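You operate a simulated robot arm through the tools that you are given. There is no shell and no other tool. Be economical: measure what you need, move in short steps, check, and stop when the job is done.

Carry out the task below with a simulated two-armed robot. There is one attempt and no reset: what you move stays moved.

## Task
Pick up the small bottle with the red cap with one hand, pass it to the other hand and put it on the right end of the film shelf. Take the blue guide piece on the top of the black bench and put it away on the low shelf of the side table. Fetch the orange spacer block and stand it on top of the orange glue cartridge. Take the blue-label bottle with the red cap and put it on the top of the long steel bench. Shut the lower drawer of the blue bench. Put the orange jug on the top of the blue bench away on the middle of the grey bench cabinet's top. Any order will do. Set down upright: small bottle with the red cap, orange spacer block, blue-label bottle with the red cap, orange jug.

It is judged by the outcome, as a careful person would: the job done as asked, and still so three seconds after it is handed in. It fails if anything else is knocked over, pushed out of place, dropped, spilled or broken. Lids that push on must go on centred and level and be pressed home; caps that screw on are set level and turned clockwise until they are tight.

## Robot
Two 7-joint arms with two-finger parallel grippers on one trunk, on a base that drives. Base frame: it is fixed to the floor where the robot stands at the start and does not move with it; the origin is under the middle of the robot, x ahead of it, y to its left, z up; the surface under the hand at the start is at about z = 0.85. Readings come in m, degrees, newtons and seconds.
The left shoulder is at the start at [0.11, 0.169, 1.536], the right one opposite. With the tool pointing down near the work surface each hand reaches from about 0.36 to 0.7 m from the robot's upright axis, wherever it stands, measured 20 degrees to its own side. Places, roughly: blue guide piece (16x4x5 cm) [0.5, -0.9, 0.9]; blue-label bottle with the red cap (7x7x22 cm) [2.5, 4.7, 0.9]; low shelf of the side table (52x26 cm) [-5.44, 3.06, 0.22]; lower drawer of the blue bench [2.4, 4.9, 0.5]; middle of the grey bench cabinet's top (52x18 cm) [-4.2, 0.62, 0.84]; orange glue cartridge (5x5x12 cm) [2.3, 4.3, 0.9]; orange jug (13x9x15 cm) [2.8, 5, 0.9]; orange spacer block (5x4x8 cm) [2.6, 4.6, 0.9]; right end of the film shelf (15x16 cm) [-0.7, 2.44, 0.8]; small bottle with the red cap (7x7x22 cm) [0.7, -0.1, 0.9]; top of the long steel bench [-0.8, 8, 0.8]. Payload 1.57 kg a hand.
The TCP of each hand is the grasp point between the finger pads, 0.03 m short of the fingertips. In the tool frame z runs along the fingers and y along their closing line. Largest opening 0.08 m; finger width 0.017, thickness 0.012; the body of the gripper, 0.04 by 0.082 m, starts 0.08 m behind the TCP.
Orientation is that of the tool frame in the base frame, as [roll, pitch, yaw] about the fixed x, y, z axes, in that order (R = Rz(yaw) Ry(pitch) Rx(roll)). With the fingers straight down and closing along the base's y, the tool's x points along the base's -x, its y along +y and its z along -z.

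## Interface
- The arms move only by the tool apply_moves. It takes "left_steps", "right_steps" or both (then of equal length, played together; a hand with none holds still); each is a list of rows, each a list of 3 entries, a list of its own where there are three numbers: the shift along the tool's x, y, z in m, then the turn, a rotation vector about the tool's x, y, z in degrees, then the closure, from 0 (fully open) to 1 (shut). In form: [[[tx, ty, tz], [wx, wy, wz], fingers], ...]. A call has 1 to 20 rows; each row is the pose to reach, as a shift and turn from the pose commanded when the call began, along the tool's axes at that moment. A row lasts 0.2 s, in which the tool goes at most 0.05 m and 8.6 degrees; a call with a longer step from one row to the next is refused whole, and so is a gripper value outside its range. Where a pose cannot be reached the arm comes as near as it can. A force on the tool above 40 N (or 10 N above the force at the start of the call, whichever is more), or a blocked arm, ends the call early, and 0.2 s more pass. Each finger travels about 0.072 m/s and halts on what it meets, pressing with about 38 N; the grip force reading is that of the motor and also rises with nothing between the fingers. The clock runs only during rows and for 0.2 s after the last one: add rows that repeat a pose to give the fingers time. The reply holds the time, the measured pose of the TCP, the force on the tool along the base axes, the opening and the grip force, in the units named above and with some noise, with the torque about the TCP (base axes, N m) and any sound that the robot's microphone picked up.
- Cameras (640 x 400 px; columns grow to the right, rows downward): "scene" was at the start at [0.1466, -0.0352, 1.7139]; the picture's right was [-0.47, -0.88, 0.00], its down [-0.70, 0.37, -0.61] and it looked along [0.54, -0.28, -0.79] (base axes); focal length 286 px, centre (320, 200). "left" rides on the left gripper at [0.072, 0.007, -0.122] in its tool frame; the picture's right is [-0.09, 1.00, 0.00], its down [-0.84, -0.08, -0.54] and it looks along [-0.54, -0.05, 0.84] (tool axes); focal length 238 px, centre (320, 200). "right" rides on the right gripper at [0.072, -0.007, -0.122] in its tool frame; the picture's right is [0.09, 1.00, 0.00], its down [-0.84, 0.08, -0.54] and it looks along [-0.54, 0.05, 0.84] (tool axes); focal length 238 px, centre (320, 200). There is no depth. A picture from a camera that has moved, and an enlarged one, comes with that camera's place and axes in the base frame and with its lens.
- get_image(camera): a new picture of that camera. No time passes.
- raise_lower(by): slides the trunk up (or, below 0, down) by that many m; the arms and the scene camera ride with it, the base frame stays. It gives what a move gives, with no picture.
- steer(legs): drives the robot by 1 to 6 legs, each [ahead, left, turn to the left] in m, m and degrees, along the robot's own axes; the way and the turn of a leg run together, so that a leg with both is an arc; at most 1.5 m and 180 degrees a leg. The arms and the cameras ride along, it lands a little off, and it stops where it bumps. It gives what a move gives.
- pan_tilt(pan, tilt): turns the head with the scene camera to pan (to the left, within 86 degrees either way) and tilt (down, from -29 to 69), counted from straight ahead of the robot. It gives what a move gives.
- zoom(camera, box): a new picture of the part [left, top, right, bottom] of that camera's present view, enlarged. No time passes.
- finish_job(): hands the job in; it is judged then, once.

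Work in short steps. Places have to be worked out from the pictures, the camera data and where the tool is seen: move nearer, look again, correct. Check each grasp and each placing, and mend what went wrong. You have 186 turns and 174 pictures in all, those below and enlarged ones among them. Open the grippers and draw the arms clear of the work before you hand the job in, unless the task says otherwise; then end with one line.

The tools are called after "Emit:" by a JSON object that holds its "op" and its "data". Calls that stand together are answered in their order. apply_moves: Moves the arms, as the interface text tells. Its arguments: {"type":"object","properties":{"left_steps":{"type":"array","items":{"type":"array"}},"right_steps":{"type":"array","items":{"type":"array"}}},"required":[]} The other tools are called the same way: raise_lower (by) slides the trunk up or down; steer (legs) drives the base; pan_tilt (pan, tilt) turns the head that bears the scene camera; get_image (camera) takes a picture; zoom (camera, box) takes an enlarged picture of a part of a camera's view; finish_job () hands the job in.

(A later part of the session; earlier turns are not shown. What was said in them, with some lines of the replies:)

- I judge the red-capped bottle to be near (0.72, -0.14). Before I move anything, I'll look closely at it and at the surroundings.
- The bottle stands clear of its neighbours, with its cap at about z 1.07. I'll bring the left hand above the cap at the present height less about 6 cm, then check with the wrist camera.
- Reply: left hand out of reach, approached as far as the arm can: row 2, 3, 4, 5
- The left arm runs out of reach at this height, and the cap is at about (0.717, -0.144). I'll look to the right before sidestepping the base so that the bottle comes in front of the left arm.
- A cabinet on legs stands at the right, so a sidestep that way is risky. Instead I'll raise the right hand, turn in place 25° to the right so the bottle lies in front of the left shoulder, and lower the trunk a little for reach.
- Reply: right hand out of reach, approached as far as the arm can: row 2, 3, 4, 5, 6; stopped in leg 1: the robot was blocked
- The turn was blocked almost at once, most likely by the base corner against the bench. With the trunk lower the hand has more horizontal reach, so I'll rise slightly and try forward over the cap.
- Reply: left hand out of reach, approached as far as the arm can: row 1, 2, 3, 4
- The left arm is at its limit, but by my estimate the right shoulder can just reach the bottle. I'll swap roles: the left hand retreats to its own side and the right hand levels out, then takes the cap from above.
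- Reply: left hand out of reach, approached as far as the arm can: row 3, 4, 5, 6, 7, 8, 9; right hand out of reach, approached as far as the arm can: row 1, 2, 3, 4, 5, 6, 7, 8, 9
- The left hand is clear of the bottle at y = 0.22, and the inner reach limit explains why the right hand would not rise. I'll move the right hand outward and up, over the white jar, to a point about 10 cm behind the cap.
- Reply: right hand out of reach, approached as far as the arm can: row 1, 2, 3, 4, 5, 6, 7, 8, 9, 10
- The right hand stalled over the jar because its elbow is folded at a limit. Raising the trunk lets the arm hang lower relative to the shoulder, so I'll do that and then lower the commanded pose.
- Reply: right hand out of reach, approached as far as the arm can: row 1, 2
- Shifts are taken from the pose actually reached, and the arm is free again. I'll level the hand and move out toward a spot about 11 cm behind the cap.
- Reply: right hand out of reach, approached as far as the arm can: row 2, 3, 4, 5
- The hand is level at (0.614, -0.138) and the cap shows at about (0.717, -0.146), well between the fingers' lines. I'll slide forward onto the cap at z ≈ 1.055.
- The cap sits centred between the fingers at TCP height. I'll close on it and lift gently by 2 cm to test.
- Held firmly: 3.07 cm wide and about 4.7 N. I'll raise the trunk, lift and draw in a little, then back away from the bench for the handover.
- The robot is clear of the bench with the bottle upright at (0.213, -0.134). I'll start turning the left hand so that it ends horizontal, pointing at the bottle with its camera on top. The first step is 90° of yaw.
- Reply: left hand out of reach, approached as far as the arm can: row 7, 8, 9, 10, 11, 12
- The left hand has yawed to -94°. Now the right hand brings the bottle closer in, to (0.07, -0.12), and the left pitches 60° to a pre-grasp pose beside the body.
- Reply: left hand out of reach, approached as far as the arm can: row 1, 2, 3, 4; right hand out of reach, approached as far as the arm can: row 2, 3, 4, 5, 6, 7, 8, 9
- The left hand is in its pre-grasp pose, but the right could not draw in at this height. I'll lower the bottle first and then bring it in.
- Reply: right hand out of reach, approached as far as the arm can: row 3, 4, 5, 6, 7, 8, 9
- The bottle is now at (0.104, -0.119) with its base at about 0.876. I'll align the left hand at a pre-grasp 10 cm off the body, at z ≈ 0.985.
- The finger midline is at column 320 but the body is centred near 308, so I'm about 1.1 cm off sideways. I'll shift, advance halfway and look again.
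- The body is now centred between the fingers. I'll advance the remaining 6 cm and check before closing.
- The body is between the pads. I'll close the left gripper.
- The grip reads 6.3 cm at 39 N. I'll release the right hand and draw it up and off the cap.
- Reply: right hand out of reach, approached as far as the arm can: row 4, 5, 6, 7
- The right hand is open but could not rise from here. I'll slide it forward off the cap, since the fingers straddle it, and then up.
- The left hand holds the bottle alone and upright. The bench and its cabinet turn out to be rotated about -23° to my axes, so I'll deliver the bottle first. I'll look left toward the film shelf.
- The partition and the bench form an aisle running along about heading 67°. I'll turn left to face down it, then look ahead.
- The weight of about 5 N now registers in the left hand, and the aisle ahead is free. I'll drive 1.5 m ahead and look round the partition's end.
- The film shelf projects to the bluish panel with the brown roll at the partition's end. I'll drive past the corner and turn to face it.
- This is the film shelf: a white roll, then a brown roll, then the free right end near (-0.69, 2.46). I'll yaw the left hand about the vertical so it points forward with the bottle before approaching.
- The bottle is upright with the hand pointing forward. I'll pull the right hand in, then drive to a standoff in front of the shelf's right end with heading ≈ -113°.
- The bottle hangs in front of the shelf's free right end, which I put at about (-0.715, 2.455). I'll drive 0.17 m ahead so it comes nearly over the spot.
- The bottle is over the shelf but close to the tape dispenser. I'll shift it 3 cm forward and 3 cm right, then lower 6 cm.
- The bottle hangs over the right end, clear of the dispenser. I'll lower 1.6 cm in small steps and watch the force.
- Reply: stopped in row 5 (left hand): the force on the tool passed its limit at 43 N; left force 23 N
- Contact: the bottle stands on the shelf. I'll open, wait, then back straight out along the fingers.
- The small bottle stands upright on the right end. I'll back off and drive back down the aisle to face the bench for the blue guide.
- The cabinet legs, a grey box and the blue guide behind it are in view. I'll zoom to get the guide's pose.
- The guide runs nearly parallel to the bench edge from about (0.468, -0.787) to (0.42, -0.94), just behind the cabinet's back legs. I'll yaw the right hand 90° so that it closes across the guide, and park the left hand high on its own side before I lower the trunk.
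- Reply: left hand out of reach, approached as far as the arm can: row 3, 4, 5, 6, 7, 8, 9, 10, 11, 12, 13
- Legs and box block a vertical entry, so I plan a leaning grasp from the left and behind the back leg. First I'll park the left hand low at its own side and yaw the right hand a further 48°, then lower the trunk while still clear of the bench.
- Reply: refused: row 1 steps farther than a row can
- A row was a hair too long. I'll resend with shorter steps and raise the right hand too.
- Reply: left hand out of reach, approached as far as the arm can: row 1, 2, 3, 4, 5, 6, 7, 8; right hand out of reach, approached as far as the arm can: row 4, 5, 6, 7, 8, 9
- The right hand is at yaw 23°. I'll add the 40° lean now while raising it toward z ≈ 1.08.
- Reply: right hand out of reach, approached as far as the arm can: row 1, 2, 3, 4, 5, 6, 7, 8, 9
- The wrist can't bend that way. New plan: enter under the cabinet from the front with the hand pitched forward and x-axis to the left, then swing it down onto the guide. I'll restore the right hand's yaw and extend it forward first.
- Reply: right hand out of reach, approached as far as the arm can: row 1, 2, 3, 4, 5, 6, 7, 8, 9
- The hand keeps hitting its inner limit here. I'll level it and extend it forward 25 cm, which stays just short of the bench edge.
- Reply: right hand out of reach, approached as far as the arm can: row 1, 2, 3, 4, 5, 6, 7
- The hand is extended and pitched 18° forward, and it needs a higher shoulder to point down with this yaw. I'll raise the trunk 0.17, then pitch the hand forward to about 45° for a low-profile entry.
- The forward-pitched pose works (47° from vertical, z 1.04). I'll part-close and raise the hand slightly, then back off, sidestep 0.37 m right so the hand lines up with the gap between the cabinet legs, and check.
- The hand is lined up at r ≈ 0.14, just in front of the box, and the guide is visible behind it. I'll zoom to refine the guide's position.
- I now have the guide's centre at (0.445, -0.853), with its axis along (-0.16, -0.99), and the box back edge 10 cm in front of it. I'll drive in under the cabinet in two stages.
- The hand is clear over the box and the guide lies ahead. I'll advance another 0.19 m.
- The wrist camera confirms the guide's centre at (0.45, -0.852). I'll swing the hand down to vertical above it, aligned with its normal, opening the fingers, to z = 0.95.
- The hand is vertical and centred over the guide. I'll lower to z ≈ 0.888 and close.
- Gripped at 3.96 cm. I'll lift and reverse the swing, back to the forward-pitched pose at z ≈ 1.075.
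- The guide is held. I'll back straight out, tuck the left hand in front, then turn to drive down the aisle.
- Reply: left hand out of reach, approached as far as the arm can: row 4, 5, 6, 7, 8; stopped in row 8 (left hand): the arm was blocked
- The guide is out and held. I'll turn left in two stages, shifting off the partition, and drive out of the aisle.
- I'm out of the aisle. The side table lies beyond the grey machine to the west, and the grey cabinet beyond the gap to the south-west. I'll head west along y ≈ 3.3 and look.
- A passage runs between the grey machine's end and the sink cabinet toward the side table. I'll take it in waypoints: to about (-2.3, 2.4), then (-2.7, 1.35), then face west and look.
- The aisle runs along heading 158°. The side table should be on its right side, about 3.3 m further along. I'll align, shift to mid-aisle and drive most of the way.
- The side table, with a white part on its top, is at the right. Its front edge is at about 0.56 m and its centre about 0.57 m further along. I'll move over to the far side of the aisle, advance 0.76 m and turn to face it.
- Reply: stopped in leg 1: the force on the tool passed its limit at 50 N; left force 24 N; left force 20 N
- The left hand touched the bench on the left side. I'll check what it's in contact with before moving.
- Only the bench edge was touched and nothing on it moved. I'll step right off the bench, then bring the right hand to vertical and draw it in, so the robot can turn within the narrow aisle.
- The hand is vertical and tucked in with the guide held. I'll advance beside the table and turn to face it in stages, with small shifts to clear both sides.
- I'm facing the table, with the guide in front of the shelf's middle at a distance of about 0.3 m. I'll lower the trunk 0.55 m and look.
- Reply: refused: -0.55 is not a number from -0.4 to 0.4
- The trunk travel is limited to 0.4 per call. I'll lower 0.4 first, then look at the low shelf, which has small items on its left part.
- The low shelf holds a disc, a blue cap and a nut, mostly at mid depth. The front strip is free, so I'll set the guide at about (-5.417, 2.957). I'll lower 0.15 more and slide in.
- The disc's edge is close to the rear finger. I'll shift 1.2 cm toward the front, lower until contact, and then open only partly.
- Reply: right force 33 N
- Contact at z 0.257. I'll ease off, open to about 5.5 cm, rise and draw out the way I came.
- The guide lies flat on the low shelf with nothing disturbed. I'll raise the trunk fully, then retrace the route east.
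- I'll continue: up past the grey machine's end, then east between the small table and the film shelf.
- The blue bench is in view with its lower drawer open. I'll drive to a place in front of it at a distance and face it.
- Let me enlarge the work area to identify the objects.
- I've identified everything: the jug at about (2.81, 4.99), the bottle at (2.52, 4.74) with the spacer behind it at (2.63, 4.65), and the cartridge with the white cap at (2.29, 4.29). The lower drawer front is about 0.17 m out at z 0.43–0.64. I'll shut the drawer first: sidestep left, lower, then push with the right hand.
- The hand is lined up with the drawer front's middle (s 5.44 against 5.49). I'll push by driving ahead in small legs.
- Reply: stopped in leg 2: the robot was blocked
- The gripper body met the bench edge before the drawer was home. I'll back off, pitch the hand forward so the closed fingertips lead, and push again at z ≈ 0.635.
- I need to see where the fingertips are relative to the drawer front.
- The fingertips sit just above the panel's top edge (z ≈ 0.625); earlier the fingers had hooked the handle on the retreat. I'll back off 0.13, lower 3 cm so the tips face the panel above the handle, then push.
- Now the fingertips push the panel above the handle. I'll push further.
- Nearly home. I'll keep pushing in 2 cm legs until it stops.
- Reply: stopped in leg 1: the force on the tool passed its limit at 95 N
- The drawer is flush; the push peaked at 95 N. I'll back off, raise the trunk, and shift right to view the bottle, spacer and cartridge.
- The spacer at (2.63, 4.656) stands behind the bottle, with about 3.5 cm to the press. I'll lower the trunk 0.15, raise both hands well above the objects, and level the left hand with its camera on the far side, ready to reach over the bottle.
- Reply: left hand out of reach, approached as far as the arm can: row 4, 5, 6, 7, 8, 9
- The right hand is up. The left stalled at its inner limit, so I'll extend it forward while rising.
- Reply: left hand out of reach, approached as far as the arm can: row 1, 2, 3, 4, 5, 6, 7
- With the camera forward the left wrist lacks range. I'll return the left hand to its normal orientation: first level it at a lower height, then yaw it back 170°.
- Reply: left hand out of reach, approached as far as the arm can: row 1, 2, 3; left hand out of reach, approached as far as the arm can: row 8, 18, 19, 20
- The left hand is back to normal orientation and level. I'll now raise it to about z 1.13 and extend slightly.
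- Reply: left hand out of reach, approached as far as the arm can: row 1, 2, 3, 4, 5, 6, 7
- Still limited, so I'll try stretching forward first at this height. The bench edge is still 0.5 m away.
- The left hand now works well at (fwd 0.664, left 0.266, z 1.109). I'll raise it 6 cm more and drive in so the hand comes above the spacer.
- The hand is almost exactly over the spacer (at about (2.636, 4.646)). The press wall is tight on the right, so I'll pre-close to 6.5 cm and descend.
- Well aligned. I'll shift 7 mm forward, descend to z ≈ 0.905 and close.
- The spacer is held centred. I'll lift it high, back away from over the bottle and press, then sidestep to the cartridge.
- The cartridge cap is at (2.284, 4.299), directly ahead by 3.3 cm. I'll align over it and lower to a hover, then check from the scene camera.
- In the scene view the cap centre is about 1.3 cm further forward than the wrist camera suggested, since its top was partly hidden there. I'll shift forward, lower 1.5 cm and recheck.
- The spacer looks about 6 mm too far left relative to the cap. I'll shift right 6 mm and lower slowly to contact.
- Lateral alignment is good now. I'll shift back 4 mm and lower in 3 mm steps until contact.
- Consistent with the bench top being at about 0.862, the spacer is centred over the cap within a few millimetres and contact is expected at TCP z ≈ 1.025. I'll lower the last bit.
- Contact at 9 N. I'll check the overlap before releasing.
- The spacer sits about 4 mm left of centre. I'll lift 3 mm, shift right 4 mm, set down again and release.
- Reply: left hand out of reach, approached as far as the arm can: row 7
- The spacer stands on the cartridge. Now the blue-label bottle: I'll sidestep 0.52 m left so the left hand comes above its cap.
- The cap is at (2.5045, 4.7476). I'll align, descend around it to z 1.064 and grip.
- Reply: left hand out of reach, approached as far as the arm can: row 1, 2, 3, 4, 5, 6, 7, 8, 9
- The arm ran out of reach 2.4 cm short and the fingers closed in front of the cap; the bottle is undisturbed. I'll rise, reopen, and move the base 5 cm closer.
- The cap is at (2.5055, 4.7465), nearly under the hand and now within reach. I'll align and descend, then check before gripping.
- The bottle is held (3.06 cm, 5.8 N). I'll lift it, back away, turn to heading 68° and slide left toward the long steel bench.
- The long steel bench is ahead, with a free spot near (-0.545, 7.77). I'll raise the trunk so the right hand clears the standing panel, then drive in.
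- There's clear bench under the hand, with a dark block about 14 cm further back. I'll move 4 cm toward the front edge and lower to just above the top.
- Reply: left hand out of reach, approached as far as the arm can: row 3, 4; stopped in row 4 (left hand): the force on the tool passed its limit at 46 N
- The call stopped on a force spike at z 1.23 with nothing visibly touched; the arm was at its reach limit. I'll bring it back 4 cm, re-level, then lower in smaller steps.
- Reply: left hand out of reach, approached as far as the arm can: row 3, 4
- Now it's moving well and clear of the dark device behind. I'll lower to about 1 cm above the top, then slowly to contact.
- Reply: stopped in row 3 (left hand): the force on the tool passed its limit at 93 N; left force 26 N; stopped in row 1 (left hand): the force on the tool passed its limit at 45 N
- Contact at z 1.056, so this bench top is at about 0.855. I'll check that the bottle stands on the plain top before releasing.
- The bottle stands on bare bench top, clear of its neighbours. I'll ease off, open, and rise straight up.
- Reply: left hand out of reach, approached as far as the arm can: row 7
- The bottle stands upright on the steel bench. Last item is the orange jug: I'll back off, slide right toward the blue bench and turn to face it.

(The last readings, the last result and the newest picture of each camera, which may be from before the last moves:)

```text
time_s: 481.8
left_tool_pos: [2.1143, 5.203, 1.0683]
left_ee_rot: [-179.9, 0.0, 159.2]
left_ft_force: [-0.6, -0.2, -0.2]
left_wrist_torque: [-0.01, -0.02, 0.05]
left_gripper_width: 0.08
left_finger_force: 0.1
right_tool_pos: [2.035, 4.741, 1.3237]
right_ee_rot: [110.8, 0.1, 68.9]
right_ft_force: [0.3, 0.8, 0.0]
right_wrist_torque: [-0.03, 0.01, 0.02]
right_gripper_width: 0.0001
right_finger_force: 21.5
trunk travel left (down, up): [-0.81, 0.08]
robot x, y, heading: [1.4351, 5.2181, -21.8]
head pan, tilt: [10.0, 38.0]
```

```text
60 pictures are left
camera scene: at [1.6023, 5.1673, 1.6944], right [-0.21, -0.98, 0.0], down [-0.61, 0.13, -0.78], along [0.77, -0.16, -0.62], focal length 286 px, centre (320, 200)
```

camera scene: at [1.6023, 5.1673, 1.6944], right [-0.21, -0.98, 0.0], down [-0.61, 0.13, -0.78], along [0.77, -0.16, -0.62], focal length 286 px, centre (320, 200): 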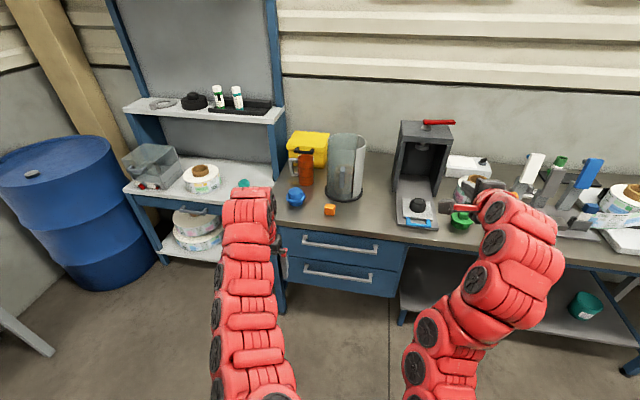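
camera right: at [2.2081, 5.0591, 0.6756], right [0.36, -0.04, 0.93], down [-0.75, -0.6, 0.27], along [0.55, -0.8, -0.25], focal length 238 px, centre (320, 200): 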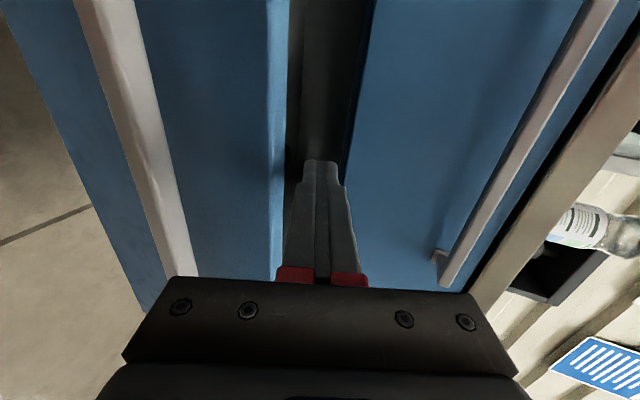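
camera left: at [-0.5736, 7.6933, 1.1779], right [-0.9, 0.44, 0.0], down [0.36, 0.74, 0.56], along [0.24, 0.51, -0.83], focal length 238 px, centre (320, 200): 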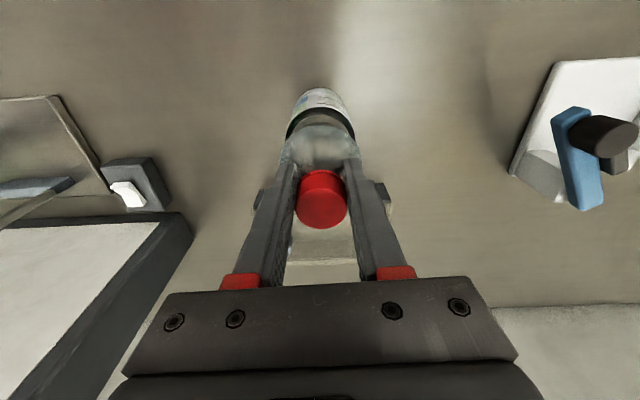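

Emit:
{"op": "zoom", "data": {"camera": "scene", "box": [260, 120, 380, 220]}}

```text
4.00 times, centred on (320, 170) of scene
camera zoom: at [1.6023, 5.1673, 1.6944], right [-0.21, -0.98, 0.0], down [-0.61, 0.13, -0.78], along [0.77, -0.16, -0.62], focal length 1142 px, centre (320, 320)
```

zoom: 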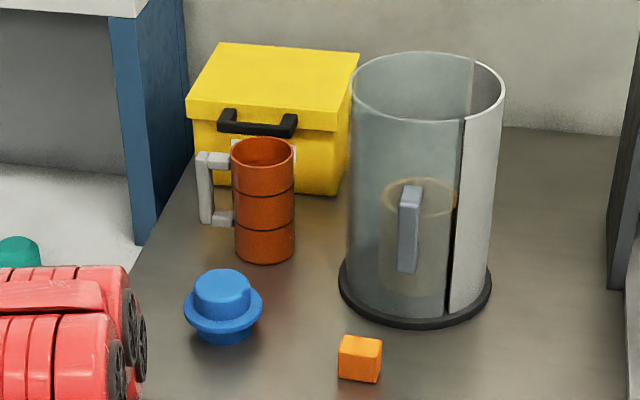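

The jug is open-topped, centred near (2.799, 4.991), about 7.7 cm wide and with its handle on the left. I'll pinch its right rim wall, one finger inside. First I raise slightly, part-close, and drive in.

Emit:
{"op": "apply_moves", "data": {"left_steps": [[[0, 0, -0.025], [0, 0, 0], 0.4], [[0, 0, -0.045], [0, 0, 0], 0.4], [[0, 0, -0.045], [0, 0, 0], 0.4]]}}

Emit:
{"op": "steer", "data": {"legs": [[0, 0.03, 0], [0.655, 0, 0]]}}

Emit:
{"op": "get_image", "data": {"camera": "left"}}

```text
time_s: 482.6
left_tool_pos: [2.119, 5.2029, 1.1055]
left_ee_rot: [179.9, 0.0, 159.2]
left_ft_force: [0.4, 1.0, -0.7]
left_wrist_torque: [0.01, -0.01, 0.03]
left_gripper_width: 0.0479
left_finger_force: 0.0
left hand out of reach, approached as far as the arm can: row 1, 2, 3
right_tool_pos: [2.0337, 4.7408, 1.3226]
right_ee_rot: [110.9, 0.1, 68.8]
right_ft_force: [0.8, -0.2, 0.0]
right_wrist_torque: [-0.03, 0.02, 0.0]
right_gripper_width: 0.0
right_finger_force: 21.0
trunk travel left (down, up): [-0.81, 0.08]
robot x, y, heading: [1.4332, 5.2185, -21.8]
head pan, tilt: [10.0, 38.0]
```

```text
time_s: 486.6
left_tool_pos: [2.7256, 4.9819, 1.1057]
left_ee_rot: [-179.9, 0.1, 158.9]
left_ft_force: [0.4, 0.0, -0.5]
left_wrist_torque: [0.0, 0.0, -0.01]
left_gripper_width: 0.048
left_finger_force: 0.0
right_tool_pos: [2.639, 4.5224, 1.3229]
right_ee_rot: [110.7, 0.1, 68.4]
right_ft_force: [0.3, 0.3, 0.3]
right_wrist_torque: [-0.01, -0.03, -0.01]
right_gripper_width: 0.0001
right_finger_force: 20.9
trunk travel left (down, up): [-0.81, 0.08]
robot x, y, heading: [2.0459, 5.0033, -22.4]
head pan, tilt: [10.0, 38.0]
```

```text
58 pictures are left
camera left: at [2.663, 5.0145, 1.2275], right [0.45, 0.89, 0.0], down [0.75, -0.37, 0.54], along [0.49, -0.24, -0.84], focal length 238 px, centre (320, 200)
```

left: 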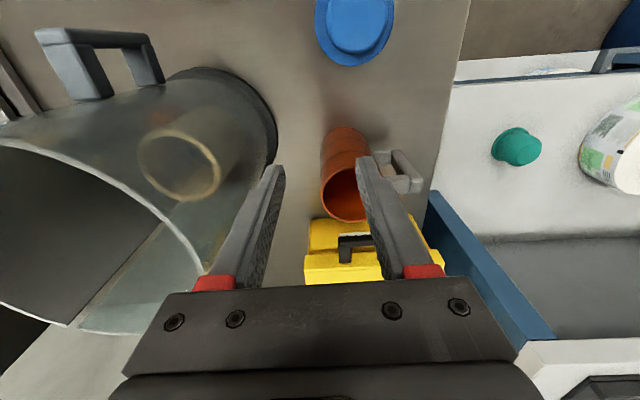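

The rim's right wall is at about (2.788, 4.956). I'll nudge the base 3 cm closer, bring the open fingers above the wall, and check.

Emit:
{"op": "steer", "data": {"legs": [[0.03, 0, 0]]}}

Emit:
{"op": "apply_moves", "data": {"left_steps": [[[-0.015, -0.002, 0], [0, 0, 0], 0.4], [[-0.036, -0.003, 0.02], [0, 0, 0], 0.4], [[-0.036, -0.003, 0.045], [0, 0, 0], 0.4], [[-0.036, -0.003, 0.045], [0, 0, 0], 0.4]]}}

Emit:
{"op": "get_image", "data": {"camera": "left"}}

```text
time_s: 487.5
left_tool_pos: [2.7508, 4.9726, 1.1067]
left_ee_rot: [179.9, 0.3, 158.8]
left_ft_force: [-0.4, 0.3, -0.5]
left_wrist_torque: [-0.03, -0.07, 0.0]
left_gripper_width: 0.0479
left_finger_force: 0.0
right_tool_pos: [2.6612, 4.5123, 1.3266]
right_ee_rot: [110.5, 0.1, 68.4]
right_ft_force: [-0.3, -1.0, 0.1]
right_wrist_torque: [-0.03, 0.01, -0.01]
right_gripper_width: 0.0001
right_finger_force: 21.0
trunk travel left (down, up): [-0.81, 0.08]
robot x, y, heading: [2.0703, 4.9933, -22.5]
head pan, tilt: [10.0, 38.0]
```

```text
time_s: 488.5
left_tool_pos: [2.7858, 4.9564, 1.0605]
left_ee_rot: [-180.0, 0.0, 158.8]
left_ft_force: [-0.3, -0.3, 0.4]
left_wrist_torque: [0.02, 0.01, 0.0]
left_gripper_width: 0.0479
left_finger_force: 0.1
right_tool_pos: [2.6662, 4.5107, 1.3236]
right_ee_rot: [110.7, 0.1, 68.3]
right_ft_force: [0.4, -0.3, 0.5]
right_wrist_torque: [-0.02, 0.05, -0.04]
right_gripper_width: 0.0
right_finger_force: 21.0
trunk travel left (down, up): [-0.81, 0.08]
robot x, y, heading: [2.073, 4.994, -22.4]
head pan, tilt: [10.0, 38.0]
```

```text
57 pictures are left
camera left: at [2.7218, 4.9876, 1.1832], right [0.45, 0.89, 0.0], down [0.75, -0.37, 0.54], along [0.49, -0.24, -0.84], focal length 238 px, centre (320, 200)
```

left: 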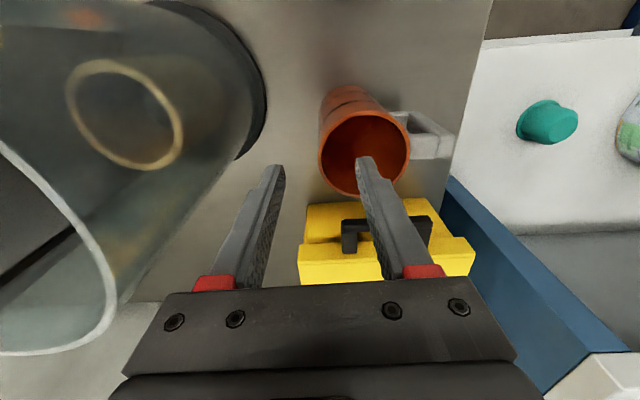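

The rim's right edge lines up with the finger midline. I'll descend to z ≈ 0.985, with one finger inside and one outside, and close.

Emit:
{"op": "apply_moves", "data": {"left_steps": [[[0, 0, 0.03], [0, 0, 0], 0.4], [[0, 0, 0.055], [0, 0, 0], 0.4], [[0, 0, 0.073], [0, 0, 0], 0.4], [[0, 0, 0.073], [0, 0, 0], 0.4]]}}

Emit:
{"op": "get_image", "data": {"camera": "left"}}

```text
time_s: 489.5
left_tool_pos: [2.7856, 4.9559, 0.9865]
left_ee_rot: [179.9, 0.0, 158.7]
left_ft_force: [-0.7, 0.2, -0.6]
left_wrist_torque: [0.0, 0.02, -0.01]
left_gripper_width: 0.0478
left_finger_force: 0.0
right_tool_pos: [2.6664, 4.5104, 1.3251]
right_ee_rot: [110.7, 0.2, 68.4]
right_ft_force: [0.9, -0.3, 0.7]
right_wrist_torque: [0.01, 0.01, -0.04]
right_gripper_width: 0.0
right_finger_force: 21.4
trunk travel left (down, up): [-0.81, 0.08]
robot x, y, heading: [2.0688, 4.9923, -22.4]
head pan, tilt: [10.0, 38.0]
```

```text
56 pictures are left
camera left: at [2.7223, 4.988, 1.1093], right [0.45, 0.9, 0.0], down [0.75, -0.37, 0.54], along [0.49, -0.24, -0.84], focal length 238 px, centre (320, 200)
```

left: 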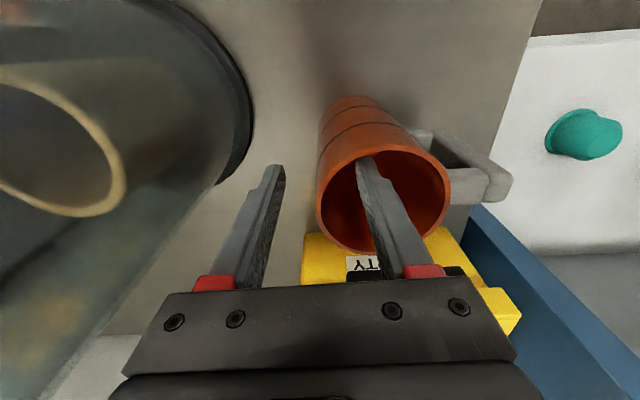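

The inner finger is inside the rim. I'll lower 1.5 cm more for engagement, then close and lift slightly.

Emit:
{"op": "apply_moves", "data": {"left_steps": [[[0, 0, 0.015], [0, 0, 0], 0.4], [[0, 0, 0.015], [0, 0, 0], 0.7], [[0, 0, 0.015], [0, 0, 0], 1], [[0, 0, 0.015], [0, 0, 0], 1], [[0, 0, 0.015], [0, 0, 0], 1]]}}

Emit:
{"op": "apply_moves", "data": {"left_steps": [[[0, 0, -0.01], [0, 0, 0], 1], [[0, 0, -0.02], [0, 0, 0], 1], [[0, 0, -0.02], [0, 0, 0], 1]]}}

Emit:
{"op": "get_image", "data": {"camera": "left"}}

Emit:
{"op": "zoom", "data": {"camera": "scene", "box": [200, 150, 340, 270]}}

```text
time_s: 490.7
left_tool_pos: [2.7869, 4.9559, 0.9709]
left_ee_rot: [180.0, 0.1, 158.8]
left_ft_force: [-0.2, 0.1, 0.0]
left_wrist_torque: [0.17, 0.05, 0.02]
left_gripper_width: 0.0053
left_finger_force: 25.4
right_tool_pos: [2.6662, 4.5106, 1.3223]
right_ee_rot: [110.7, 0.1, 68.5]
right_ft_force: [1.0, -0.1, 0.2]
right_wrist_torque: [0.0, -0.01, -0.01]
right_gripper_width: 0.0
right_finger_force: 21.5
trunk travel left (down, up): [-0.81, 0.08]
robot x, y, heading: [2.0719, 4.9944, -22.7]
head pan, tilt: [10.0, 38.0]
```

```text
time_s: 491.5
left_tool_pos: [2.7868, 4.9535, 0.9899]
left_ee_rot: [-180.0, 0.1, 158.7]
left_ft_force: [0.9, -0.3, -1.3]
left_wrist_torque: [-0.08, 0.0, -0.01]
left_gripper_width: 0.0052
left_finger_force: 25.4
right_tool_pos: [2.6662, 4.5099, 1.3236]
right_ee_rot: [110.8, 0.2, 68.4]
right_ft_force: [0.6, -0.6, 0.4]
right_wrist_torque: [0.02, 0.04, 0.01]
right_gripper_width: 0.0
right_finger_force: 21.0
trunk travel left (down, up): [-0.81, 0.08]
robot x, y, heading: [2.0729, 4.9927, -22.3]
head pan, tilt: [10.0, 38.0]
```

```text
55 pictures are left
camera left: at [2.7228, 4.9867, 1.1133], right [0.45, 0.9, 0.0], down [0.75, -0.37, 0.54], along [0.49, -0.24, -0.84], focal length 238 px, centre (320, 200)
```

left: 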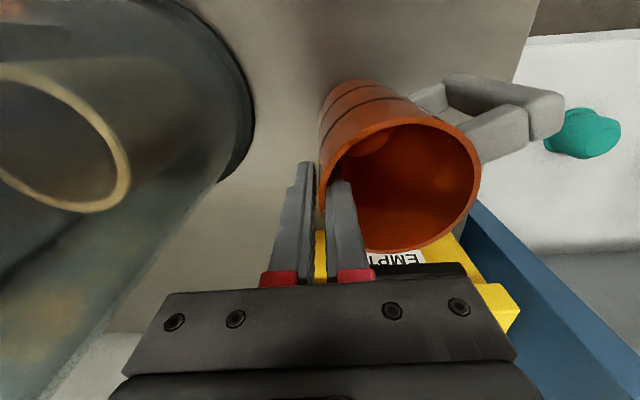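

```text
3.33 times, centred on (270, 210) of scene
camera zoom: at [2.2314, 4.9436, 1.6943], right [-0.22, -0.98, 0.0], down [-0.6, 0.13, -0.79], along [0.77, -0.17, -0.62], focal length 952 px, centre (487, 167)
```

zoom: 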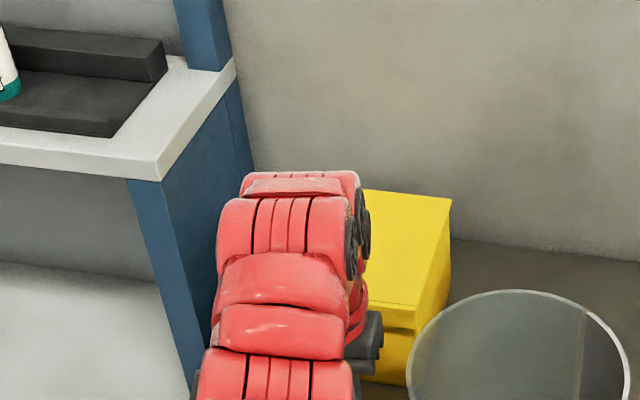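

The wall is pinched (5 mm) and the jug has lifted. I'll raise it further and back away, then inspect its attitude.

Emit:
{"op": "apply_moves", "data": {"left_steps": [[[0, 0, -0.03], [0, 0, 0], 1], [[0, 0, -0.06], [0, 0, 0], 1], [[0.01, 0, -0.09], [0, 0, 0], 1], [[0.02, 0, -0.115], [0, 0, 0], 1]]}}

Emit:
{"op": "steer", "data": {"legs": [[-0.65, 0, 0]]}}

Emit:
{"op": "pan_tilt", "data": {"pan": 20, "tilt": 45}}

Emit:
{"op": "get_image", "data": {"camera": "scene"}}

Emit:
{"op": "get_image", "data": {"camera": "left"}}

```text
time_s: 492.5
left_tool_pos: [2.7681, 4.9644, 1.1063]
left_ee_rot: [-179.9, 0.1, 158.8]
left_ft_force: [0.4, 0.1, -1.6]
left_wrist_torque: [-0.07, 0.01, -0.04]
left_gripper_width: 0.0052
left_finger_force: 25.4
right_tool_pos: [2.6658, 4.5113, 1.3241]
right_ee_rot: [110.7, 0.1, 68.4]
right_ft_force: [-0.2, -0.3, 0.6]
right_wrist_torque: [0.0, 0.03, -0.04]
right_gripper_width: 0.0002
right_finger_force: 21.4
trunk travel left (down, up): [-0.81, 0.08]
robot x, y, heading: [2.0715, 4.9939, -22.5]
head pan, tilt: [10.0, 38.0]
```

```text
time_s: 496.1
left_tool_pos: [2.1588, 5.2133, 1.1045]
left_ee_rot: [179.9, 0.0, 158.4]
left_ft_force: [0.1, -0.4, -1.6]
left_wrist_torque: [-0.08, 0.02, 0.0]
left_gripper_width: 0.0054
left_finger_force: 25.5
right_tool_pos: [2.0527, 4.7599, 1.3234]
right_ee_rot: [110.9, 0.1, 68.1]
right_ft_force: [0.6, 0.3, 1.2]
right_wrist_torque: [0.02, -0.01, 0.02]
right_gripper_width: 0.0
right_finger_force: 21.3
trunk travel left (down, up): [-0.81, 0.08]
robot x, y, heading: [1.4589, 5.2455, -22.9]
head pan, tilt: [10.0, 38.0]
```

```text
time_s: 496.9
left_tool_pos: [2.1547, 5.2147, 1.1079]
left_ee_rot: [-180.0, 0.2, 158.6]
left_ft_force: [-0.4, 0.5, -1.6]
left_wrist_torque: [-0.1, 0.02, -0.01]
left_gripper_width: 0.0055
left_finger_force: 25.2
right_tool_pos: [2.0484, 4.7618, 1.3267]
right_ee_rot: [110.6, 0.1, 68.1]
right_ft_force: [-0.2, 0.3, -0.6]
right_wrist_torque: [-0.03, 0.0, 0.02]
right_gripper_width: 0.0001
right_finger_force: 21.3
trunk travel left (down, up): [-0.81, 0.08]
robot x, y, heading: [1.4603, 5.2451, -22.5]
head pan, tilt: [20.0, 45.0]
```

```text
53 pictures are left
camera scene: at [1.6224, 5.2079, 1.6844], right [-0.05, -1.0, 0.0], down [-0.71, 0.04, -0.7], along [0.7, -0.03, -0.71], focal length 286 px, centre (320, 200)
```

scene: 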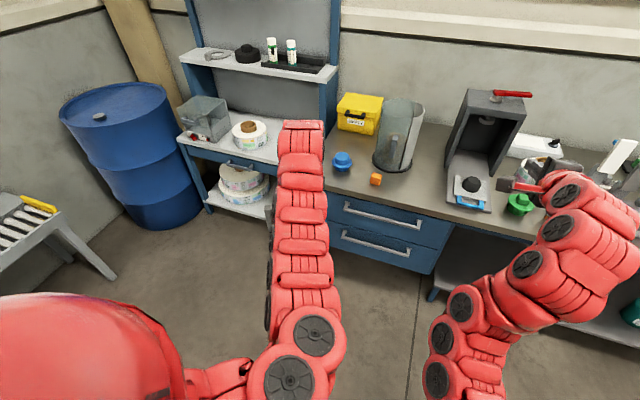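

```text
52 pictures are left
camera left: at [2.0906, 5.2472, 1.2314], right [0.45, 0.89, 0.0], down [0.75, -0.38, 0.55], along [0.49, -0.25, -0.84], focal length 238 px, centre (320, 200)
```

left: 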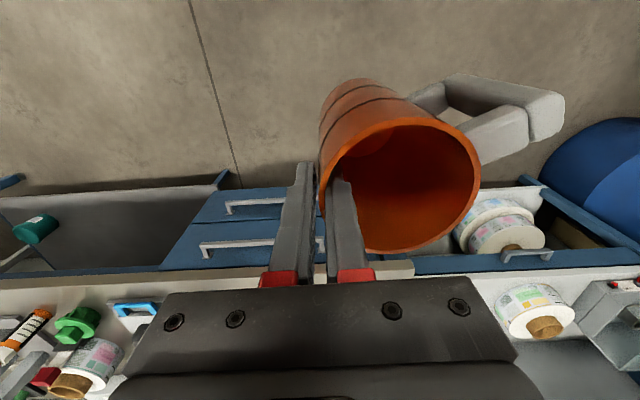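

The jug is held level. While here, I'll verify that the spacer still stands on the cartridge.

Emit:
{"op": "pan_tilt", "data": {"pan": -32, "tilt": 35}}

Emit:
{"op": "get_image", "data": {"camera": "scene"}}

```text
time_s: 498.1
left_tool_pos: [2.1547, 5.2147, 1.1079]
left_ee_rot: [180.0, 0.2, 158.5]
left_ft_force: [0.0, 0.1, -0.6]
left_wrist_torque: [-0.04, 0.02, -0.01]
left_gripper_width: 0.0053
left_finger_force: 25.4
right_tool_pos: [2.0484, 4.7625, 1.3266]
right_ee_rot: [110.6, 0.1, 68.1]
right_ft_force: [0.6, 0.0, -0.6]
right_wrist_torque: [-0.01, -0.02, 0.02]
right_gripper_width: 0.0
right_finger_force: 21.4
trunk travel left (down, up): [-0.81, 0.08]
robot x, y, heading: [1.4614, 5.2434, -22.5]
head pan, tilt: [-32.0, 35.0]
```

```text
51 pictures are left
camera scene: at [1.5924, 5.1396, 1.699], right [-0.82, -0.58, 0.0], down [-0.34, 0.47, -0.82], along [0.47, -0.67, -0.58], focal length 286 px, centre (320, 200)
```

scene: 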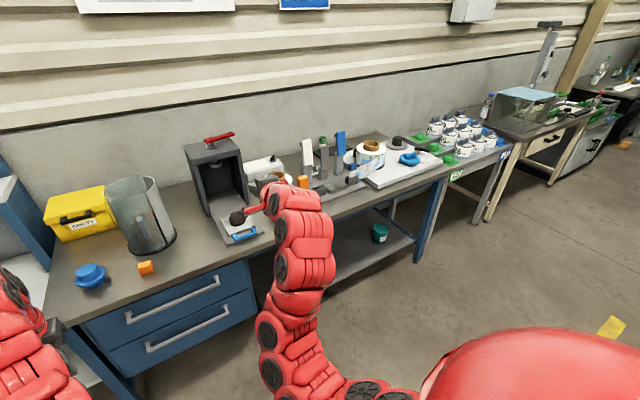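

The spacer still stands on the cartridge. Now I'll carry the jug west to the grey cabinet, retracing the known route in two stages.

Emit:
{"op": "steer", "data": {"legs": [[0, 0, -92.5], [1.5, 0, 0], [0.8, 0, 0], [0, 0, -65], [1.5, 0, 0], [0, 0, 33]]}}

Emit:
{"op": "pan_tilt", "data": {"pan": 0, "tilt": 30}}

Emit:
{"op": "get_image", "data": {"camera": "scene"}}

```text
time_s: 524.9
left_tool_pos: [-1.4548, 2.637, 1.1071]
left_ee_rot: [-180.0, 0.3, 32.4]
left_ft_force: [0.0, 0.5, -0.4]
left_wrist_torque: [0.04, 0.05, 0.02]
left_gripper_width: 0.0051
left_finger_force: 25.7
right_tool_pos: [-1.7577, 2.991, 1.3265]
right_ee_rot: [110.5, 0.0, -57.9]
right_ft_force: [-0.2, 0.9, 0.4]
right_wrist_torque: [-0.01, 0.04, -0.02]
right_gripper_width: 0.0
right_finger_force: 21.6
trunk travel left (down, up): [-0.81, 0.08]
robot x, y, heading: [-1.0202, 3.1821, -148.9]
head pan, tilt: [-32.0, 35.0]
```

```text
time_s: 525.9
left_tool_pos: [-1.455, 2.6381, 1.1076]
left_ee_rot: [-180.0, 0.3, 32.5]
left_ft_force: [0.6, 0.4, -1.4]
left_wrist_torque: [0.06, 0.05, -0.02]
left_gripper_width: 0.0051
left_finger_force: 25.1
right_tool_pos: [-1.7574, 2.9908, 1.3259]
right_ee_rot: [110.5, 0.1, -57.8]
right_ft_force: [0.7, 0.1, -0.5]
right_wrist_torque: [-0.01, -0.03, -0.01]
right_gripper_width: 0.0
right_finger_force: 21.8
trunk travel left (down, up): [-0.81, 0.08]
robot x, y, heading: [-1.0196, 3.1811, -149.0]
head pan, tilt: [0.0, 30.0]
```

```text
50 pictures are left
camera scene: at [-1.1668, 3.0921, 1.7067], right [-0.52, 0.86, 0.0], down [0.43, 0.26, -0.87], along [-0.74, -0.45, -0.5], focal length 286 px, centre (320, 200)
```

scene: 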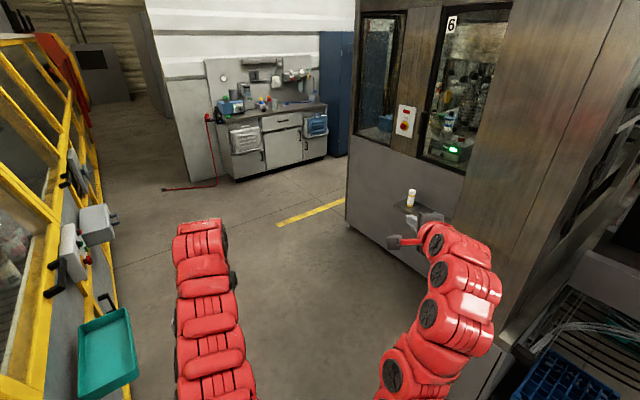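

The route is clear. Continuing: past the machine's end, into the aisle, then turn to face the grey cabinet.

Emit:
{"op": "steer", "data": {"legs": [[1.5, 0, 0], [0, 0, 38], [1.25, 0, 0], [0, 0, -84], [1.35, 0, 0], [0, 0, 83]]}}

Emit:
{"op": "pan_tilt", "data": {"pan": 5, "tilt": 38}}

Emit:
{"op": "get_image", "data": {"camera": "scene"}}

```text
time_s: 554.4
left_tool_pos: [-4.1083, 0.9267, 1.1077]
left_ee_rot: [-179.9, 0.3, 67.5]
left_ft_force: [0.6, 0.0, -2.0]
left_wrist_torque: [0.05, 0.08, 0.01]
left_gripper_width: 0.0053
left_finger_force: 25.1
right_tool_pos: [-4.5585, 1.0394, 1.3265]
right_ee_rot: [110.5, 0.1, -22.9]
right_ft_force: [0.5, -0.1, 0.1]
right_wrist_torque: [0.0, 0.03, 0.03]
right_gripper_width: 0.0
right_finger_force: 21.6
trunk travel left (down, up): [-0.81, 0.08]
robot x, y, heading: [-4.0607, 1.6197, -113.4]
head pan, tilt: [0.0, 30.0]
```

```text
time_s: 555.1
left_tool_pos: [-4.1071, 0.9259, 1.1081]
left_ee_rot: [-179.9, 0.2, 67.5]
left_ft_force: [0.3, -0.2, -1.3]
left_wrist_torque: [0.02, 0.1, -0.03]
left_gripper_width: 0.0051
left_finger_force: 25.4
right_tool_pos: [-4.5585, 1.0408, 1.3266]
right_ee_rot: [110.5, 0.1, -22.9]
right_ft_force: [0.6, 0.1, 0.1]
right_wrist_torque: [-0.01, -0.01, 0.02]
right_gripper_width: 0.0
right_finger_force: 21.3
trunk travel left (down, up): [-0.81, 0.08]
robot x, y, heading: [-4.0643, 1.6154, -113.6]
head pan, tilt: [5.0, 38.0]
```

```text
49 pictures are left
camera scene: at [-4.1243, 1.4633, 1.6944], right [-0.95, 0.32, 0.0], down [0.2, 0.58, -0.79], along [-0.25, -0.75, -0.62], focal length 286 px, centre (320, 200)
```

scene: 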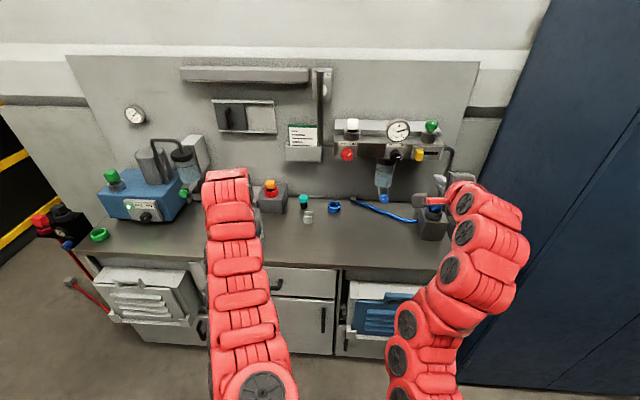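

The counter's front middle is free around (-4.2, 0.62), with small jars about 17 cm further back. I'll drive straight ahead 0.318 m to bring the jug over it and look down.

Emit:
{"op": "steer", "data": {"legs": [[0.315, 0, 0]]}}

Emit:
{"op": "get_image", "data": {"camera": "left"}}

Emit:
{"op": "get_image", "data": {"camera": "scene"}}

```text
time_s: 557.2
left_tool_pos: [-4.2336, 0.6371, 1.1076]
left_ee_rot: [179.9, 0.3, 67.6]
left_ft_force: [-1.3, 0.3, -0.7]
left_wrist_torque: [0.03, 0.04, 0.0]
left_gripper_width: 0.0053
left_finger_force: 25.9
right_tool_pos: [-4.6852, 0.751, 1.3265]
right_ee_rot: [110.4, 0.1, -22.8]
right_ft_force: [0.6, 0.2, 0.3]
right_wrist_torque: [-0.02, 0.05, -0.01]
right_gripper_width: 0.0
right_finger_force: 21.2
trunk travel left (down, up): [-0.81, 0.08]
robot x, y, heading: [-4.191, 1.3281, -113.5]
head pan, tilt: [5.0, 38.0]
```

```text
48 pictures are left
camera left: at [-4.1988, 0.7011, 1.2307], right [0.89, -0.47, 0.0], down [-0.39, -0.74, 0.55], along [-0.25, -0.48, -0.84], focal length 238 px, centre (320, 200)
```

left: 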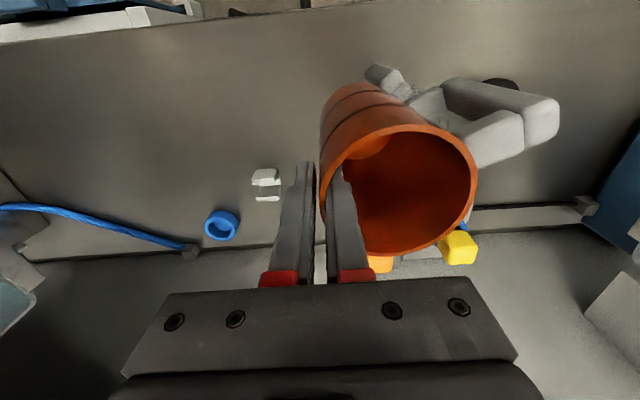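

```text
47 pictures are left
camera scene: at [-4.2506, 1.1746, 1.6945], right [-0.95, 0.32, 0.0], down [0.2, 0.58, -0.79], along [-0.25, -0.75, -0.62], focal length 286 px, centre (320, 200)
```

scene: 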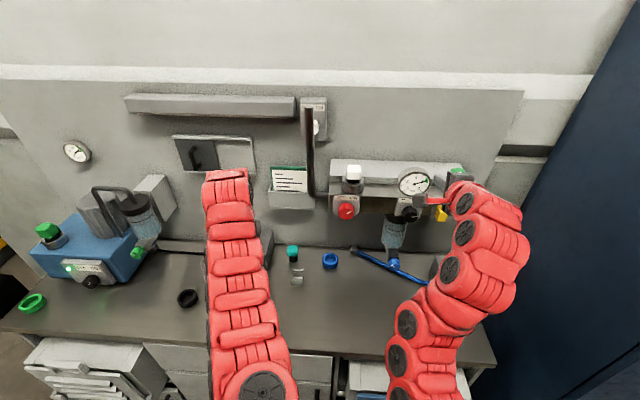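

Something grey shows on the counter just left of the jug. I'll zoom the wrist view to judge it.

Emit:
{"op": "zoom", "data": {"camera": "left", "box": [230, 30, 590, 260]}}

```text
1.74 times, centred on (410, 145) of left
camera zoom: at [-4.1988, 0.7011, 1.2307], right [0.89, -0.47, 0.0], down [-0.39, -0.74, 0.55], along [-0.25, -0.48, -0.84], focal length 414 px, centre (164, 296)
```

zoom: 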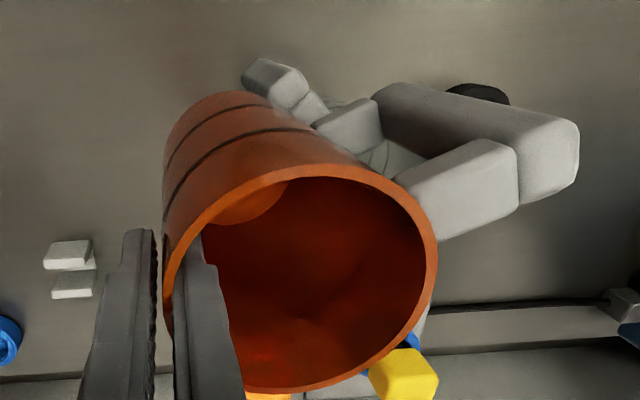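

A grey tool lies on the counter left of the spot, touching distance from where the jug would stand. I'll shift 8 cm right, where it's clear of both the tool and the jars, and lower most of the way.

Emit:
{"op": "apply_moves", "data": {"left_steps": [[[0, -0.03, 0], [0, 0, 0], 1], [[0, -0.06, 0], [0, 0, 0], 1], [[0, -0.08, 0.02], [0, 0, 0], 1], [[0, -0.08, 0.05], [0, 0, 0], 1], [[0, -0.08, 0.08], [0, 0, 0], 1], [[0, -0.08, 0.1], [0, 0, 0], 1], [[0, -0.08, 0.1], [0, 0, 0], 1]]}}

Emit:
{"op": "get_image", "data": {"camera": "left"}}

Emit:
{"op": "get_image", "data": {"camera": "scene"}}

```text
time_s: 558.8
left_tool_pos: [-4.3088, 0.6662, 1.0067]
left_ee_rot: [-179.9, 0.3, 67.6]
left_ft_force: [1.1, 0.6, -1.8]
left_wrist_torque: [0.06, 0.07, 0.02]
left_gripper_width: 0.0054
left_finger_force: 25.3
right_tool_pos: [-4.6848, 0.7508, 1.326]
right_ee_rot: [110.5, 0.1, -22.9]
right_ft_force: [-0.5, 0.3, -0.3]
right_wrist_torque: [0.0, -0.03, -0.02]
right_gripper_width: 0.0
right_finger_force: 21.3
trunk travel left (down, up): [-0.81, 0.08]
robot x, y, heading: [-4.1912, 1.3285, -113.7]
head pan, tilt: [5.0, 38.0]
```

```text
45 pictures are left
camera left: at [-4.2742, 0.7303, 1.1296], right [0.89, -0.46, 0.0], down [-0.39, -0.74, 0.55], along [-0.25, -0.48, -0.84], focal length 238 px, centre (320, 200)
```

left: 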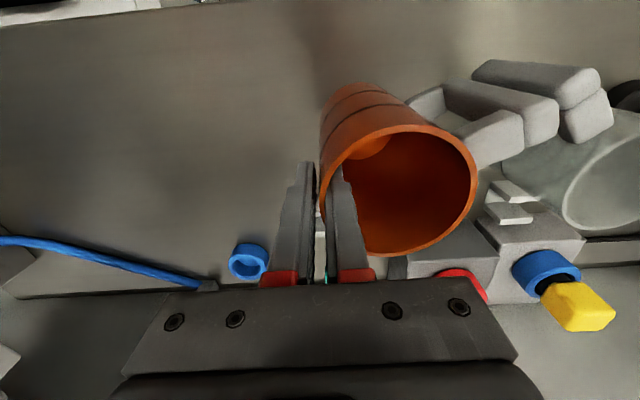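

```text
44 pictures are left
camera scene: at [-4.251, 1.1741, 1.6944], right [-0.95, 0.32, 0.0], down [0.2, 0.58, -0.79], along [-0.25, -0.75, -0.62], focal length 286 px, centre (320, 200)
```

scene: 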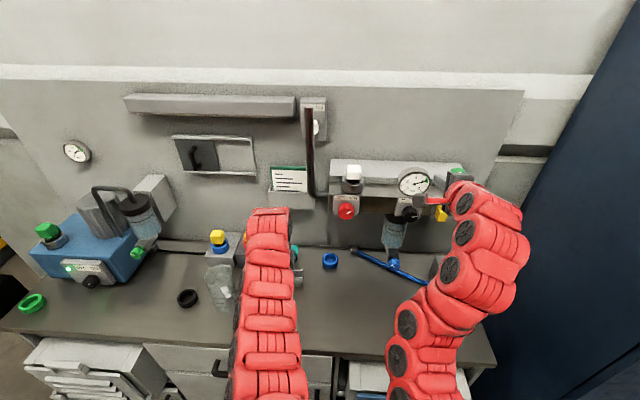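

What looked like a tool is the handle of a clear pitcher standing to the left; the gap to the jug's handle is about 3.5 cm. I'll shift 1.5 cm more to the right, lower to 1 cm above the top, then go slowly.

Emit:
{"op": "apply_moves", "data": {"left_steps": [[[0, -0.015, 0], [0, 0, 0], 1], [[0, -0.015, 0.02], [0, 0, 0], 1], [[0, -0.015, 0.035], [0, 0, 0], 1], [[0, -0.015, 0.04], [0, 0, 0], 1], [[0, -0.015, 0.044], [0, 0, 0], 1]]}}

Emit:
{"op": "apply_moves", "data": {"left_steps": [[[0, 0, 0.003], [0, 0, 0], 1], [[0, 0, 0.006], [0, 0, 0], 1], [[0, 0, 0.009], [0, 0, 0], 1]]}}

```text
time_s: 560.0
left_tool_pos: [-4.3215, 0.6742, 0.9666]
left_ee_rot: [180.0, 0.4, 67.6]
left_ft_force: [0.8, 1.0, 21.7]
left_wrist_torque: [-0.18, -0.33, 0.03]
left_gripper_width: 0.0057
left_finger_force: 26.4
right_tool_pos: [-4.6831, 0.752, 1.3291]
right_ee_rot: [110.5, 0.2, -22.8]
right_ft_force: [-0.2, -0.6, -0.3]
right_wrist_torque: [0.02, -0.01, -0.03]
right_gripper_width: 0.0
right_finger_force: 21.8
trunk travel left (down, up): [-0.81, 0.08]
robot x, y, heading: [-4.1907, 1.3324, -113.7]
head pan, tilt: [5.0, 38.0]
```

```text
time_s: 560.8
left_tool_pos: [-4.3224, 0.6739, 0.9559]
left_ee_rot: [-179.9, 0.5, 67.6]
left_ft_force: [0.7, 0.6, 22.5]
left_wrist_torque: [-0.26, -0.51, 0.04]
left_gripper_width: 0.0057
left_finger_force: 25.2
right_tool_pos: [-4.6844, 0.7532, 1.3291]
right_ee_rot: [110.4, 0.1, -22.8]
right_ft_force: [0.5, -0.3, -0.7]
right_wrist_torque: [0.01, 0.03, -0.01]
right_gripper_width: 0.0003
right_finger_force: 21.1
trunk travel left (down, up): [-0.81, 0.08]
robot x, y, heading: [-4.1916, 1.3354, -113.7]
head pan, tilt: [5.0, 38.0]
```

The jug has contacted the top at about z 0.967 and the wall slid slightly through the pads. I'll open gently and lift the fingers straight out.

Emit:
{"op": "apply_moves", "data": {"left_steps": [[[0, 0, 0], [0, 0, 0], 0.75], [[0, 0, 0], [0, 0, 0], 0.6], [[0, 0, 0], [0, 0, 0], 0.6], [[0, 0, -0.03], [0, 0, 0], 0.6], [[0, 0, -0.06], [0, 0, 0], 0.6], [[0, 0, -0.1], [0, 0, 0], 0.6], [[0, 0, -0.13], [0, 0, 0], 0.6]]}}

Emit:
{"op": "get_image", "data": {"camera": "left"}}

```text
time_s: 562.4
left_tool_pos: [-4.321, 0.674, 1.0872]
left_ee_rot: [-180.0, 0.3, 67.6]
left_ft_force: [0.1, 0.7, 0.5]
left_wrist_torque: [-0.02, 0.01, -0.02]
left_gripper_width: 0.0319
left_finger_force: 0.0
right_tool_pos: [-4.6856, 0.7511, 1.327]
right_ee_rot: [110.6, -0.1, -22.8]
right_ft_force: [-1.0, -0.6, -0.4]
right_wrist_torque: [0.02, -0.01, 0.04]
right_gripper_width: 0.0001
right_finger_force: 21.6
trunk travel left (down, up): [-0.81, 0.08]
robot x, y, heading: [-4.1896, 1.3286, -113.7]
head pan, tilt: [5.0, 38.0]
```

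```text
43 pictures are left
camera left: at [-4.2869, 0.7373, 1.2088], right [0.89, -0.46, 0.0], down [-0.39, -0.74, 0.55], along [-0.25, -0.48, -0.84], focal length 238 px, centre (320, 200)
```

left: 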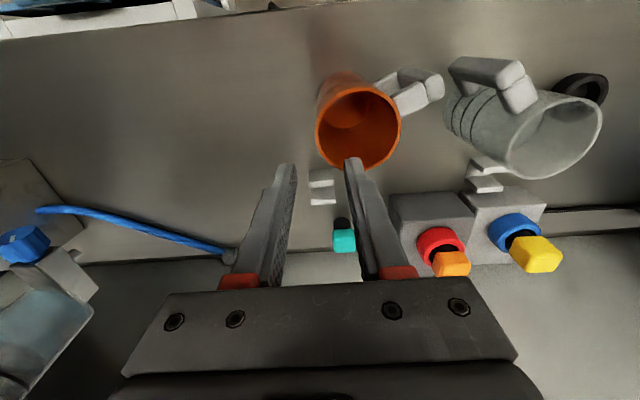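

The jug stands upright, clear of the pitcher. I'll back away, open both grippers, and take a final look.

Emit:
{"op": "steer", "data": {"legs": [[-0.45, 0, 0]]}}

Emit:
{"op": "apply_moves", "data": {"left_steps": [[[0, 0, 0], [0, 0, 0], 0], [[0, 0, 0], [0, 0, 0], 0], [[0, 0, 0], [0, 0, 0], 0], [[0, 0, 0], [0, 0, 0], 0]], "right_steps": [[[0, 0, 0], [0, 0, 0], 0.5], [[0, 0, 0], [0, 0, 0], 0], [[0, 0, 0], [0, 0, 0], 0], [[0, 0, 0], [0, 0, 0], 0]]}}

Emit:
{"op": "pan_tilt", "data": {"pan": -3, "tilt": 30}}

Emit:
{"op": "get_image", "data": {"camera": "scene"}}

```text
time_s: 565.1
left_tool_pos: [-4.1426, 1.0805, 1.0854]
left_ee_rot: [180.0, 0.4, 67.6]
left_ft_force: [0.7, 0.6, 0.0]
left_wrist_torque: [-0.01, 0.01, 0.0]
left_gripper_width: 0.0321
left_finger_force: 0.0
right_tool_pos: [-4.5052, 1.159, 1.3266]
right_ee_rot: [110.5, 0.1, -22.8]
right_ft_force: [0.0, -0.3, -0.4]
right_wrist_torque: [0.04, -0.03, -0.03]
right_gripper_width: 0.0
right_finger_force: 20.9
trunk travel left (down, up): [-0.81, 0.08]
robot x, y, heading: [-4.0149, 1.7345, -113.6]
head pan, tilt: [5.0, 38.0]
```

```text
time_s: 566.1
left_tool_pos: [-4.1421, 1.0797, 1.0843]
left_ee_rot: [180.0, 0.3, 67.6]
left_ft_force: [0.3, -0.4, 0.5]
left_wrist_torque: [-0.01, 0.0, 0.02]
left_gripper_width: 0.0799
left_finger_force: 0.0
right_tool_pos: [-4.5062, 1.1582, 1.326]
right_ee_rot: [110.5, 0.0, -22.7]
right_ft_force: [0.3, -0.5, -0.2]
right_wrist_torque: [-0.03, -0.01, -0.02]
right_gripper_width: 0.0798
right_finger_force: 0.0
trunk travel left (down, up): [-0.81, 0.08]
robot x, y, heading: [-4.0148, 1.7355, -113.6]
head pan, tilt: [5.0, 38.0]
```

```text
time_s: 566.8
left_tool_pos: [-4.1426, 1.0812, 1.0853]
left_ee_rot: [-180.0, 0.3, 67.4]
left_ft_force: [0.4, 0.0, -0.1]
left_wrist_torque: [0.03, 0.04, 0.02]
left_gripper_width: 0.0801
left_finger_force: 0.0
right_tool_pos: [-4.506, 1.1585, 1.3266]
right_ee_rot: [110.5, 0.1, -22.8]
right_ft_force: [-0.1, 0.4, 0.5]
right_wrist_torque: [0.0, 0.01, 0.01]
right_gripper_width: 0.0796
right_finger_force: 0.0
trunk travel left (down, up): [-0.81, 0.08]
robot x, y, heading: [-4.0124, 1.7384, -113.7]
head pan, tilt: [-3.0, 30.0]
```

```text
42 pictures are left
camera scene: at [-4.0853, 1.5834, 1.7067], right [-0.89, 0.45, 0.0], down [0.22, 0.45, -0.87], along [-0.39, -0.77, -0.5], focal length 286 px, centre (320, 200)
```

scene: 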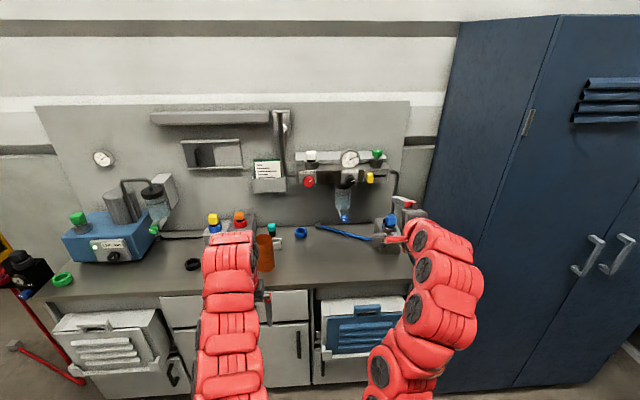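

The jug stands upright in the middle of the cabinet top. Both grippers are open and clear, and the other five parts were checked when I did them, so I'll hand in.

Emit:
{"op": "finish_job", "data": {}}

```text
The job is handed in.
```

All six parts are done: the small bottle passed from the right hand to the left and stood on the film shelf, the guide put on the low shelf, the spacer stood on the cartridge, the blue-label bottle on the steel bench, the lower drawer shut, and the jug on the grey cabinet, about 10 cm to the right of centre to clear a pitcher.
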